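You operate a simulated robot arm through the tools that you are given. There is no shell and no other tool. Be economical: measure what you need, move in short steps, check, and stop when the job is done.

You are at the controls of a simulated robot arm. One attempt, no reset.

Task
Put the tin of pan oil in the iron skillet.

Only the result counts: the job must be done as asked and must still hold three seconds after the hand-in. Knocking over, shifting, dropping, spilling or breaking anything else fails it.

Robot
A 5-joint arm with a two-finger parallel gripper, fixed in place. Base frame: the origin is at the foot of the arm, x ahead of it, y to its left, z up; the work surface is at about z = 0. Readings come in mm, degrees, newtons and seconds.
With the tool pointing down near the work surface it reaches from about 260 to 680 mm from the base axis. Its first joint turns from -66.0 to 66.0 degrees. The tool tilts only in the upright plane through the base axis and itself; it spins freely about its own axis. Payload 2.9 kg.
Tool frame: the origin (TCP) lies between the finger pads and is the grasp point; the fingertips stand 30 mm ahead of it; z points along the fingers, y is the line along which they close. Largest opening 110 mm; finger width 20, thickness 10; the body of the gripper, 48 by 112 mm, starts 55 mm behind the TCP.
Orientation is that of the tool frame in the base frame, as a unit quaternion [x, y, z, w]. With the fingers straight down and closing along the base's y, the tool's x points along the base's -x, its y along +y and its z along -z.

Tools
- The arm moves only by the tool send_rows. Its argument "deltas" is a list of rows, each an object of numbers (a shift or turn left out is 0, a gripper value left out holds the last): "x", "y", "z": the shift along the tool's x, y, z in mm; "rx", "ry", "rz": the turn, a rotation vector about the tool's x, y, z in degrees; "grip": the finger opening in mm, from 0 to 110. In form: [{"x": .., "y": .., "z": .., "rx": .., "ry": .., "rz": .., "grip": ..}, ...]. A call has 1 to 8 rows; each row shifts and turns the commanded pose from where the row before left it, along the tool's axes as they then stand. Rows are played at 5 a second. More than 50 mm and 8.6 degrees between two rows, or a gripper value outside its range, and nothing of the call is played. Where a pose cannot be reached the arm comes as near as it can. A force on the tool above 40 N (or 10 N above the force at the start of the call, whichever is more), or a blocked arm, ends the call early, and 0.2 s more pass. The fingers move at their own pace (about 108 mm/s each) and stop on an object; they squeeze with about 37 N. The grip force told is the motor's: it shows also when the fingers shut on nothing. Time passes only in rows, and 0.2 s behind the last, so rows that do not move let the fingers close. The reply holds the time, the measured pose of the TCP, the force on the tool along the base axes, the opening and the grip force, in the units named above and with some noise.
- Cameras (640 x 400 px; columns grow to the right, rows downward): "scene" is fixed at [15.4, -443.1, 600.9]; the picture's right is [0.91, -0.41, 0.00], its down [-0.25, -0.55, -0.79] and it looks along [0.33, 0.72, -0.61] (base axes); focal length 325 px, centre (320, 200). "wrist" rides on the gripper at [72, 17, -103] in the tool frame; the picture's right is [-0.23, 0.97, 0.00], its down [-0.76, -0.18, -0.62] and it looks along [-0.61, -0.14, 0.78] (tool axes); focal length 222 px, centre (320, 200). There is no depth. A picture from a camera that has moved, and an enlarged one, comes with that camera's place and axes in the base frame and with its lens.
- capture(camera): a new picture of that camera. No time passes.
- zoom(camera, box): a new picture of the part [left, top, right, bottom] of that camera's present view, enlarged. No time passes.
- sign_off(): hands the job in; it is judged then, once.

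Work in short steps. Places have to be worked out from the pictures, the camera data and where the tool is seen: move nearer, look again, correct. Check each grasp and each placing, and mend what went wrong. You have 90 turns and 36 pictures in all, those below and enlarged ones among them. Open the gripper and draw the arm clear of the work before you hand the job in, unless the task says otherwise; then end with one line.

The tools are called after "Call:" as name(argument=value, ...) on one line, values as JSON. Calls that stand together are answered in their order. send_rows: Moves the arm, as the interface text tells. Its arguments: {"type":"object","properties":{"deltas":{"type":"array","items":{"type":"object","properties":{"x":{"type":"number"},"y":{"type":"number"},"z":{"type":"number"},"rx":{"type":"number"},"ry":{"type":"number"},"rz":{"type":"number"},"grip":{"type":"number"}}}}},"required":["deltas"]} The other tools are called the same way: capture (camera) takes a picture; zoom (camera, box) takes an enlarged picture of a part of a camera's view; sign_off () hands the job in.

At the start:

```text
t: 0.0
tool_pos: [328.7, 333.1, 260.2]
tcp_rot: [0.0, 1.0, 0.0, 0.0]
force: [0.1, 0.9, 0.5]
width: 110.1
grasp_force: 0.0
```

scene: 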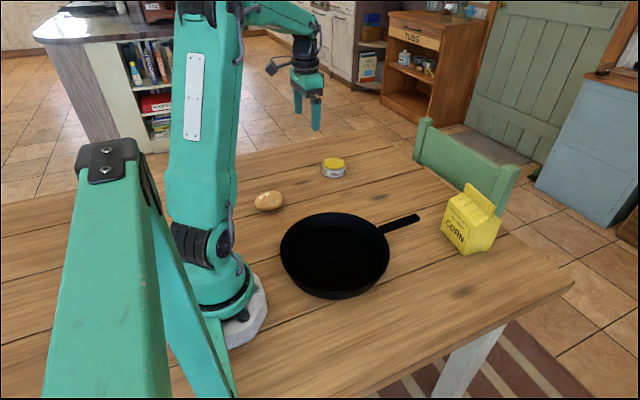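
wrist: 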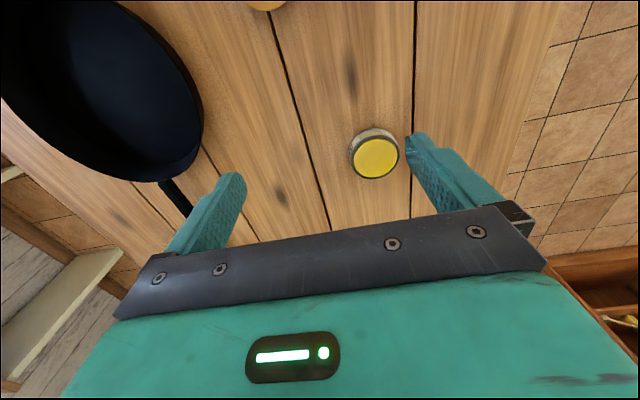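

I see a small tin with a yellow lid, a carton marked CORN, a potato or bread roll and the skillet. I'll zoom in to identify the tin.

Call:
zoom(camera="scene", box=[290, 140, 370, 190])

Call:
zoom(camera="scene", box=[240, 140, 520, 315])

Call:
zoom(camera="wrist", box=[320, 110, 432, 180])

```text
8.00 times, centred on (330, 165) of scene
camera zoom: at [15.4, -443.1, 600.9], right [0.91, -0.41, 0.0], down [-0.25, -0.55, -0.79], along [0.33, 0.72, -0.61], focal length 2598 px, centre (240, 480)
```

zoom: 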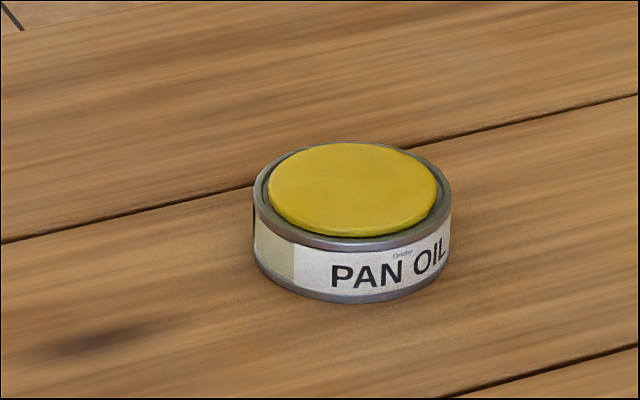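

```text
2.29 times, centred on (380, 228) of scene
camera zoom: at [15.4, -443.1, 600.9], right [0.91, -0.41, 0.0], down [-0.25, -0.55, -0.79], along [0.33, 0.72, -0.61], focal length 742 px, centre (183, 137)
```

zoom: 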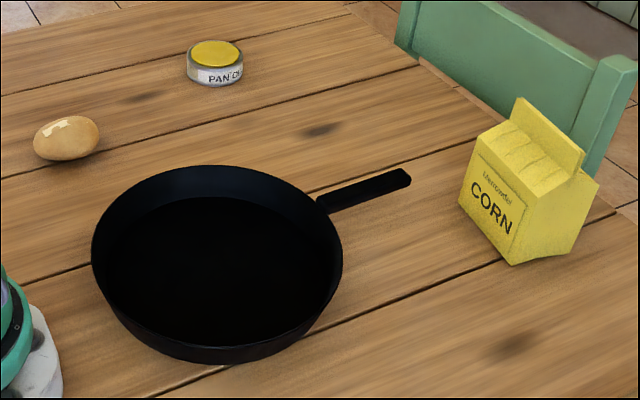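

```text
5.71 times, centred on (376, 145) of wrist
camera zoom: at [255.1, 351.6, 363.4], right [0.23, 0.97, 0.0], down [0.76, -0.18, 0.62], along [0.61, -0.14, -0.78], focal length 1269 px, centre (0, 514)
```

zoom: 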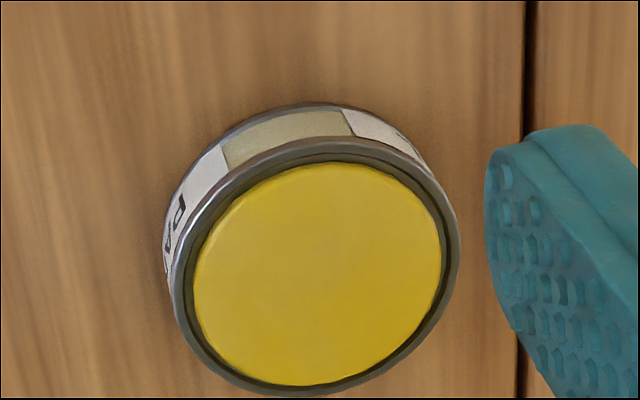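

The tin with the yellow lid reads "PAN OIL". From both views I put it at about (453, 403), roughly 85 mm across and 25 mm tall. The skillet's centre is near (266, 20). I'll move above the tin and check.

Call:
send_rows(deltas=[{"x": -41, "y": 23, "grip": 110}, {"x": -41, "y": 23}, {"x": -42, "y": 24}, {"z": 40}, {"z": 40}, {"z": 40}])

Call:
capture(camera="wrist")

Call:
capture(camera="scene")

```text
t: 1.4
tool_pos: [452.4, 403.5, 141.2]
tcp_rot: [0.0, 1.0, 0.0, 0.0]
force: [0.6, -0.4, 0.7]
width: 109.9
grasp_force: 0.0
```

```text
30 pictures are left
camera wrist: at [378.9, 421.5, 243.7], right [0.23, 0.97, 0.0], down [0.76, -0.18, 0.62], along [0.61, -0.14, -0.78], focal length 222 px, centre (320, 200)
```

wrist: 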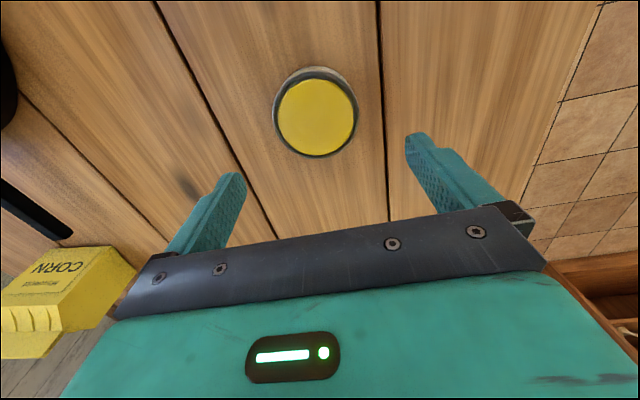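

```text
29 pictures are left
```

scene: 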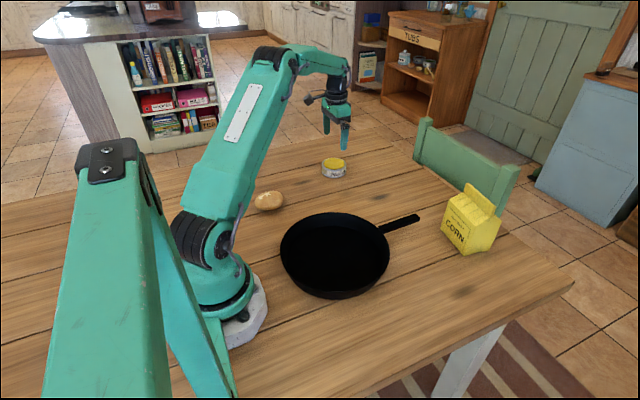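

The lid centre now works out at about (449.5, 402). I'll correct for that and descend to TCP z of about 34.

Call:
send_rows(deltas=[{"x": 3, "y": -1, "z": 35}, {"z": 35}, {"z": 25}, {"z": 12}, {}])

Call:
capture(camera="wrist")

Call:
zoom(camera="scene", box=[290, 135, 370, 185])

```text
t: 2.6
tool_pos: [448.9, 402.3, 33.2]
tcp_rot: [0.0, 1.0, 0.0, -0.001]
force: [-0.4, -1.0, 0.1]
width: 109.9
grasp_force: 0.1
```

```text
28 pictures are left
camera wrist: at [376.0, 420.1, 135.7], right [0.23, 0.97, 0.0], down [0.76, -0.18, 0.62], along [0.61, -0.14, -0.78], focal length 222 px, centre (320, 200)
```

wrist: 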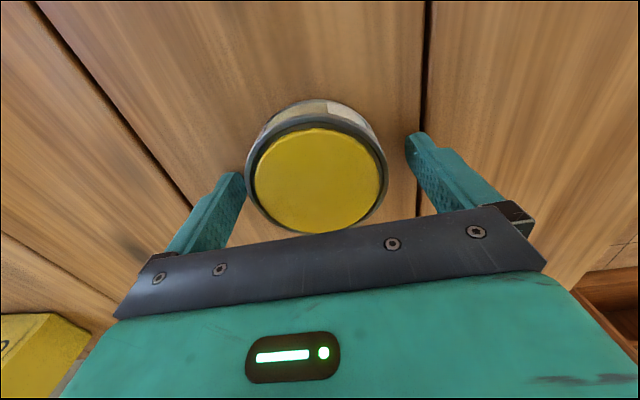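

```text
8.00 times, centred on (330, 160) of scene
camera zoom: at [15.4, -443.1, 600.9], right [0.91, -0.41, 0.0], down [-0.25, -0.55, -0.79], along [0.33, 0.72, -0.61], focal length 2598 px, centre (240, 520)
```

zoom: 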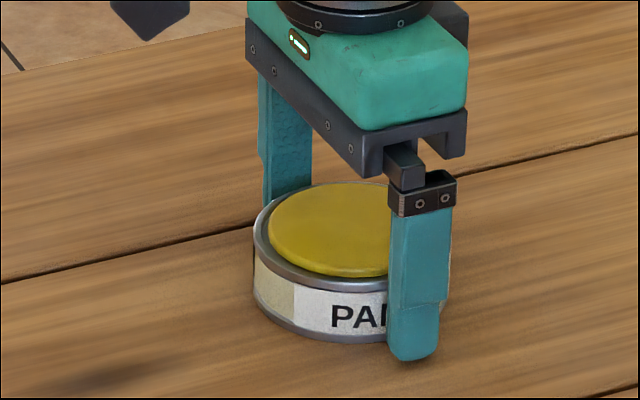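

Both views show the tin centred to within about 2–3 mm. I'll nudge 2 mm towards -x, then close the fingers.

Call:
send_rows(deltas=[{"x": 2}, {"grip": 95}, {"grip": 70}, {"grip": 70}, {"grip": 70}])

Call:
capture(camera="wrist")

```text
t: 3.8
tool_pos: [446.1, 400.6, 34.0]
tcp_rot: [0.0, 1.0, 0.0, 0.0]
force: [0.2, -0.1, 1.4]
width: 82.4
grasp_force: 37.1
```

```text
26 pictures are left
camera wrist: at [374.1, 419.9, 136.2], right [0.23, 0.97, 0.0], down [0.76, -0.18, 0.62], along [0.61, -0.14, -0.78], focal length 222 px, centre (320, 200)
```

wrist: 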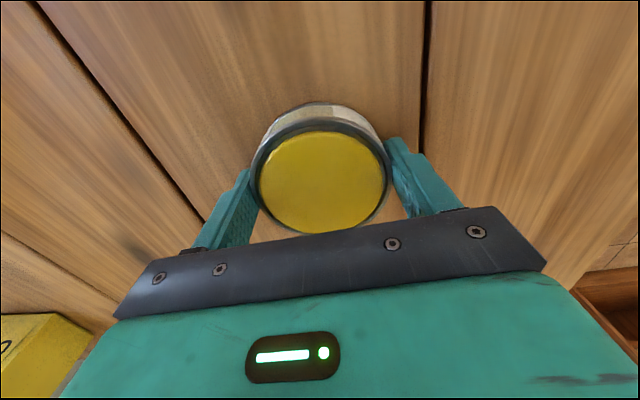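

The fingers stopped on the tin at 82.4 mm, with 37 N of grip force. I'll lift to about z 184.

Call:
send_rows(deltas=[{"z": -10, "grip": 65}, {"z": -30}, {"z": -35}, {"z": -35}, {"z": -40}])

Call:
capture(camera="wrist")

```text
t: 5.0
tool_pos: [449.2, 403.3, 185.0]
tcp_rot: [0.001, 1.0, 0.001, 0.0]
force: [1.0, -0.3, 0.9]
width: 65.0
grasp_force: 0.1
```

```text
25 pictures are left
camera wrist: at [375.3, 421.7, 288.0], right [0.23, 0.97, 0.0], down [0.76, -0.18, 0.62], along [0.61, -0.14, -0.78], focal length 222 px, centre (320, 200)
```

wrist: 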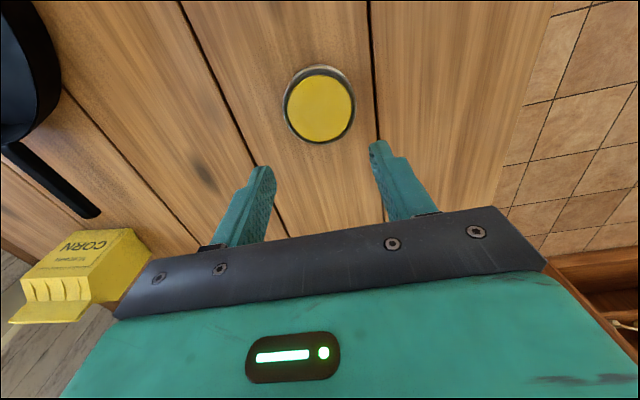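

The grip slipped and the tin stayed on the table, still upright at about (446, 403). I'll open, go back down slightly lower for more pad contact, and lift more gently.

Call:
send_rows(deltas=[{"grip": 110}, {"x": 1, "y": 1}, {"z": 45}, {"z": 45}, {"z": 35}, {"z": 20}, {"z": 7}, {}])

Call:
zoom(camera="scene", box=[290, 135, 370, 185])

```text
t: 6.8
tool_pos: [445.2, 405.0, 30.6]
tcp_rot: [0.0, 1.0, 0.0, -0.001]
force: [-0.3, 0.7, 0.0]
width: 110.2
grasp_force: 0.0
```

```text
8.00 times, centred on (330, 160) of scene
camera zoom: at [15.4, -443.1, 600.9], right [0.91, -0.41, 0.0], down [-0.25, -0.55, -0.79], along [0.33, 0.72, -0.61], focal length 2598 px, centre (240, 520)
```

zoom: 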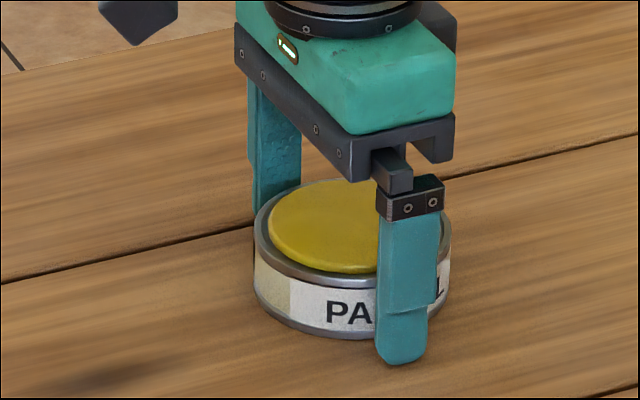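

The fingers straddle the tin symmetrically. I'll close, let the grip settle, and lift in small steps.

Call:
send_rows(deltas=[{"grip": 60}, {}, {}, {}, {"z": -2}, {"z": -3}, {"z": -4}, {"z": -5}])

Call:
zoom(camera="scene", box=[290, 135, 370, 185])

```text
t: 8.6
tool_pos: [447.1, 404.1, 45.7]
tcp_rot: [0.0, 1.0, 0.0, -0.001]
force: [-0.8, -0.4, -2.8]
width: 81.5
grasp_force: 37.0
```

```text
8.00 times, centred on (330, 160) of scene
camera zoom: at [15.5, -443.1, 600.9], right [0.91, -0.41, 0.0], down [-0.25, -0.55, -0.79], along [0.33, 0.72, -0.61], focal length 2598 px, centre (240, 520)
```

zoom: 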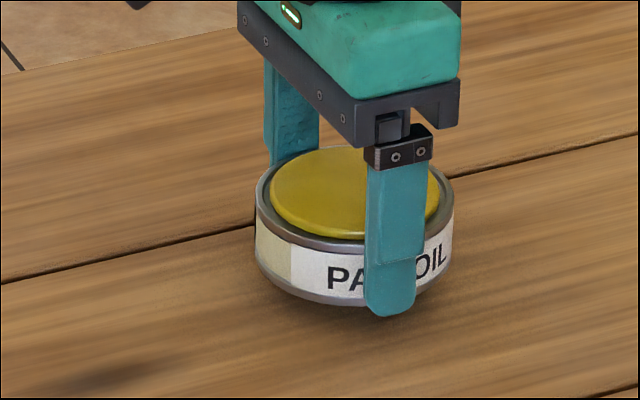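

The tin is off the table and the force reads about -2.8 N. I'll keep lifting gently.

Call:
send_rows(deltas=[{"z": -7}, {"z": -10}, {"z": -12}, {"z": -15}, {"z": -15}, {"z": -15}, {"z": -12}, {"z": -6}])

Call:
capture(camera="scene")

Call:
capture(camera="wrist")

```text
t: 10.4
tool_pos: [446.7, 403.4, 138.5]
tcp_rot: [0.0, 1.0, 0.0, 0.0]
force: [0.8, -0.1, -3.3]
width: 81.7
grasp_force: 37.3
```

```text
22 pictures are left
```

scene: 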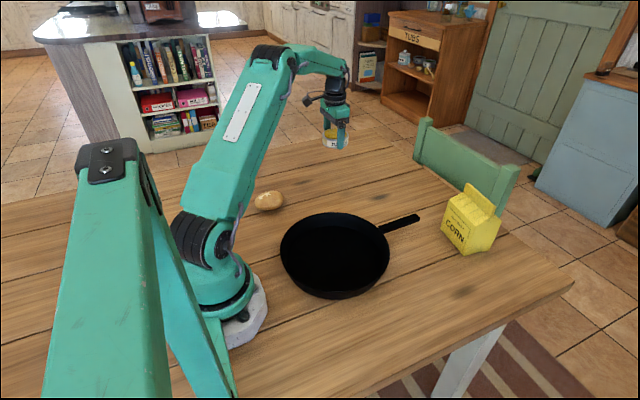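

```text
21 pictures are left
camera wrist: at [374.2, 421.4, 240.9], right [0.23, 0.97, 0.0], down [0.76, -0.18, 0.62], along [0.61, -0.14, -0.78], focal length 222 px, centre (320, 200)
```

wrist: 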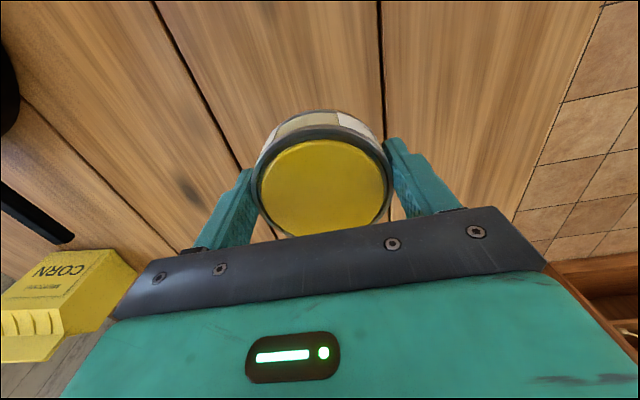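

The tin is held firmly level. I'll carry it towards the skillet in moderate steps.

Call:
send_rows(deltas=[{"x": 4, "y": -10}, {"x": 7, "y": -17}, {"x": 10, "y": -25}, {"x": 10, "y": -25}, {"x": 10, "y": -25}, {"x": 10, "y": -25}, {"x": 10, "y": -25}, {"x": 7, "y": -17}])

Call:
send_rows(deltas=[{"x": 8, "y": -20}, {"x": 10, "y": -25}, {"x": 10, "y": -25}, {"x": 10, "y": -25}, {"x": 10, "y": -25}, {"x": 10, "y": -25}, {"x": 10, "y": -25}, {"x": 7, "y": -17}])

Call:
capture(camera="scene")

Call:
capture(camera="wrist")

```text
t: 12.2
tool_pos: [379.2, 235.0, 138.3]
tcp_rot: [0.0, 1.0, 0.0, 0.001]
force: [0.2, -0.7, -3.2]
width: 81.4
grasp_force: 37.1
```

```text
t: 14.0
tool_pos: [303.8, 45.2, 137.4]
tcp_rot: [0.0, 1.0, 0.0, 0.0]
force: [-0.4, 0.2, -2.7]
width: 81.7
grasp_force: 37.2
```

```text
20 pictures are left
```

scene: 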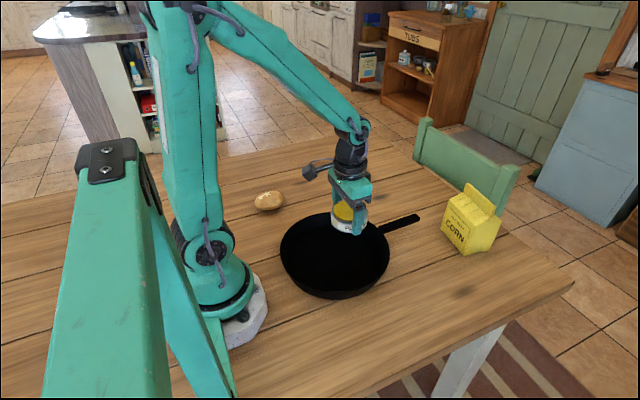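

```text
19 pictures are left
camera wrist: at [230.7, 64.4, 239.9], right [0.23, 0.97, 0.0], down [0.76, -0.18, 0.62], along [0.61, -0.14, -0.78], focal length 222 px, centre (320, 200)
```

wrist: 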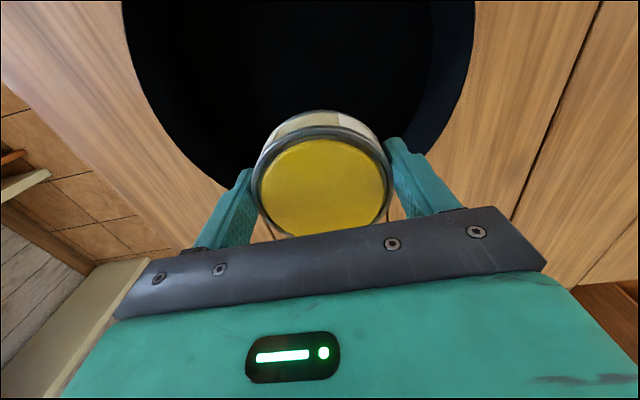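

The tin is still held. Both cameras put the skillet centre at about (271, 40). I'll move to (280, 41) and descend part way.

Call:
send_rows(deltas=[{"x": 8, "y": -1}, {"x": 10, "y": -2}, {"x": 5, "y": -1}, {"z": 15}, {"z": 22}, {"z": 22}, {"z": 15}, {}])

Call:
capture(camera="wrist")

Call:
zoom(camera="scene", box=[265, 190, 425, 310])

```text
t: 15.8
tool_pos: [279.7, 43.7, 63.7]
tcp_rot: [0.0, 1.0, 0.0, 0.0]
force: [0.6, -0.2, -2.2]
width: 81.7
grasp_force: 37.0
```

```text
18 pictures are left
camera wrist: at [208.5, 62.2, 166.4], right [0.23, 0.97, 0.0], down [0.76, -0.18, 0.62], along [0.61, -0.14, -0.78], focal length 222 px, centre (320, 200)
```

wrist: 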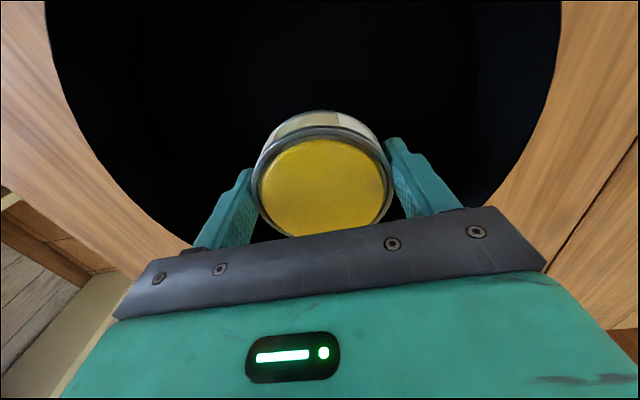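

```text
3.33 times, centred on (345, 250) of scene
camera zoom: at [15.5, -443.1, 600.9], right [0.91, -0.41, 0.0], down [-0.25, -0.55, -0.79], along [0.33, 0.72, -0.61], focal length 1082 px, centre (237, 33)
```

zoom: 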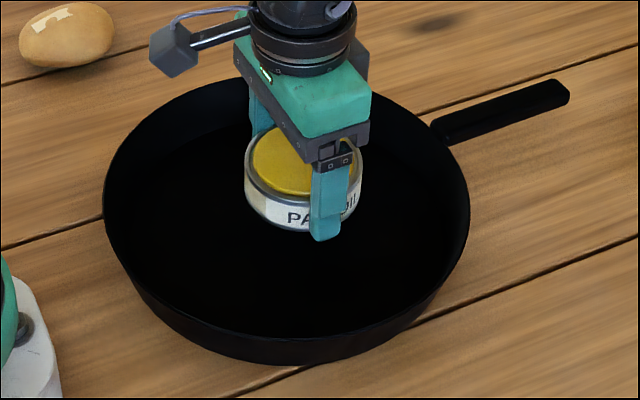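

The tin is well inside the rim and central. I'll lower it slowly, watching the force for contact.

Call:
send_rows(deltas=[{"z": 7}, {"z": 7}, {"z": 6}, {"z": 3}, {}])

```text
t: 17.0
tool_pos: [280.5, 44.5, 40.3]
tcp_rot: [0.0, 1.0, 0.0, 0.0]
force: [0.1, 0.4, -2.2]
width: 81.4
grasp_force: 36.7
```

There's no contact yet at z 40, so I'll continue in 1.5 mm steps.

Call:
send_rows(deltas=[{"z": 1.5}, {"z": 1.5}, {}])

Call:
send_rows(deltas=[{"z": 1}, {"z": 1}, {}])

```text
t: 17.8
tool_pos: [280.4, 43.3, 37.4]
tcp_rot: [0.0, 1.0, 0.0, 0.0]
force: [-0.5, -0.1, -3.1]
width: 81.9
grasp_force: 37.1
```

```text
t: 18.6
tool_pos: [280.7, 43.8, 35.7]
tcp_rot: [0.0, 1.0, 0.0, 0.0]
force: [-2.9, 0.8, 5.8]
width: 81.6
grasp_force: 37.2
stopped in row 3: the force on the tool passed its limit (the readings are from after the stop); the commanded pose is now the measured one
```

Contact with the skillet floor came at z of about 35.7. I'll back off 0.5 mm, open the fingers and rise straight up.

Call:
send_rows(deltas=[{"z": -0.5}, {"grip": 88}, {"grip": 100}, {}, {}])

Call:
capture(camera="wrist")

```text
t: 19.8
tool_pos: [279.5, 44.0, 35.6]
tcp_rot: [0.0, 1.0, 0.001, 0.0]
force: [-0.2, -0.1, -0.2]
width: 99.9
grasp_force: 0.1
```

```text
16 pictures are left
camera wrist: at [207.0, 61.7, 139.0], right [0.23, 0.97, 0.0], down [0.76, -0.18, 0.62], along [0.61, -0.14, -0.78], focal length 222 px, centre (320, 200)
```

wrist: 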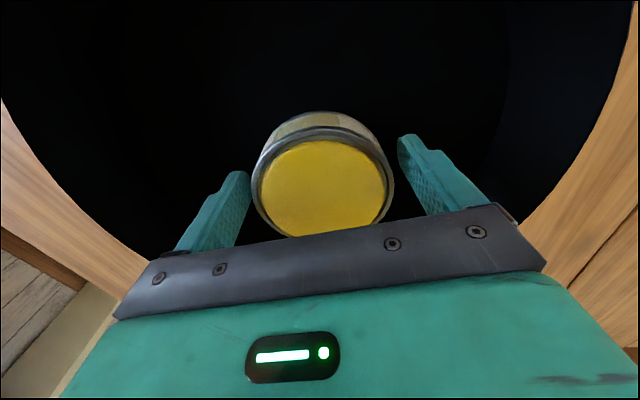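

The tin is released and standing free. I'll raise the arm straight up and clear.

Call:
send_rows(deltas=[{"z": -10}, {"z": -20}, {"z": -30}, {"z": -40}, {"z": -40}, {"x": -30, "y": 30}, {"x": -30, "y": 40}, {"y": 40}])

Call:
send_rows(deltas=[{"y": 40}, {"y": 40}, {}, {}])

Call:
capture(camera="scene")

Call:
zoom(camera="scene", box=[265, 190, 425, 310])

```text
t: 21.6
tool_pos: [339.6, 154.7, 175.1]
tcp_rot: [0.0, 1.0, -0.001, 0.0]
force: [-0.3, -0.4, 0.1]
width: 100.1
grasp_force: 0.1
```

```text
t: 22.6
tool_pos: [339.8, 235.3, 175.7]
tcp_rot: [0.001, 1.0, 0.0, 0.0]
force: [-0.7, -0.6, 1.1]
width: 100.0
grasp_force: 0.1
```

```text
15 pictures are left
```

scene: 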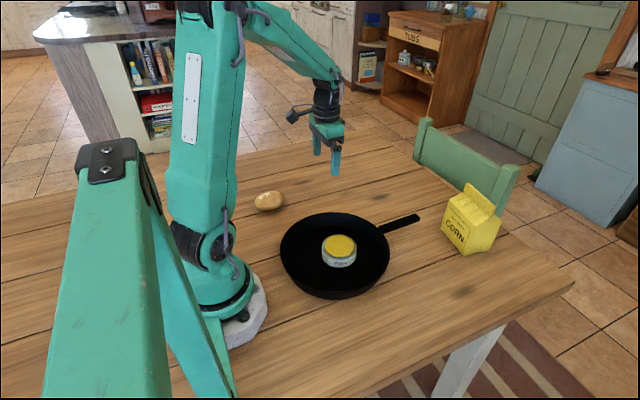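

```text
3.33 times, centred on (345, 250) of scene
camera zoom: at [15.4, -443.1, 600.9], right [0.91, -0.41, 0.0], down [-0.25, -0.55, -0.79], along [0.33, 0.72, -0.61], focal length 1082 px, centre (237, 33)
```

zoom: 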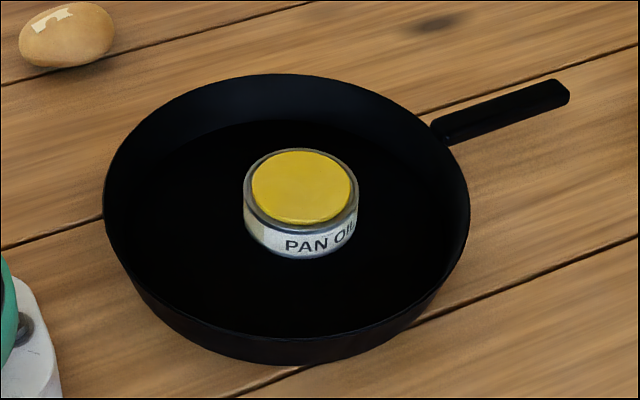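

The tin stands upright on the skillet floor, nothing else has moved, and the open gripper is clear. I'm handing in.

Call:
sign_off()

```text
The job is handed in.
```

The tin of pan oil is standing upright in the iron skillet; my first grip slipped without moving anything else, the second held, and the arm is clear with the job handed in.
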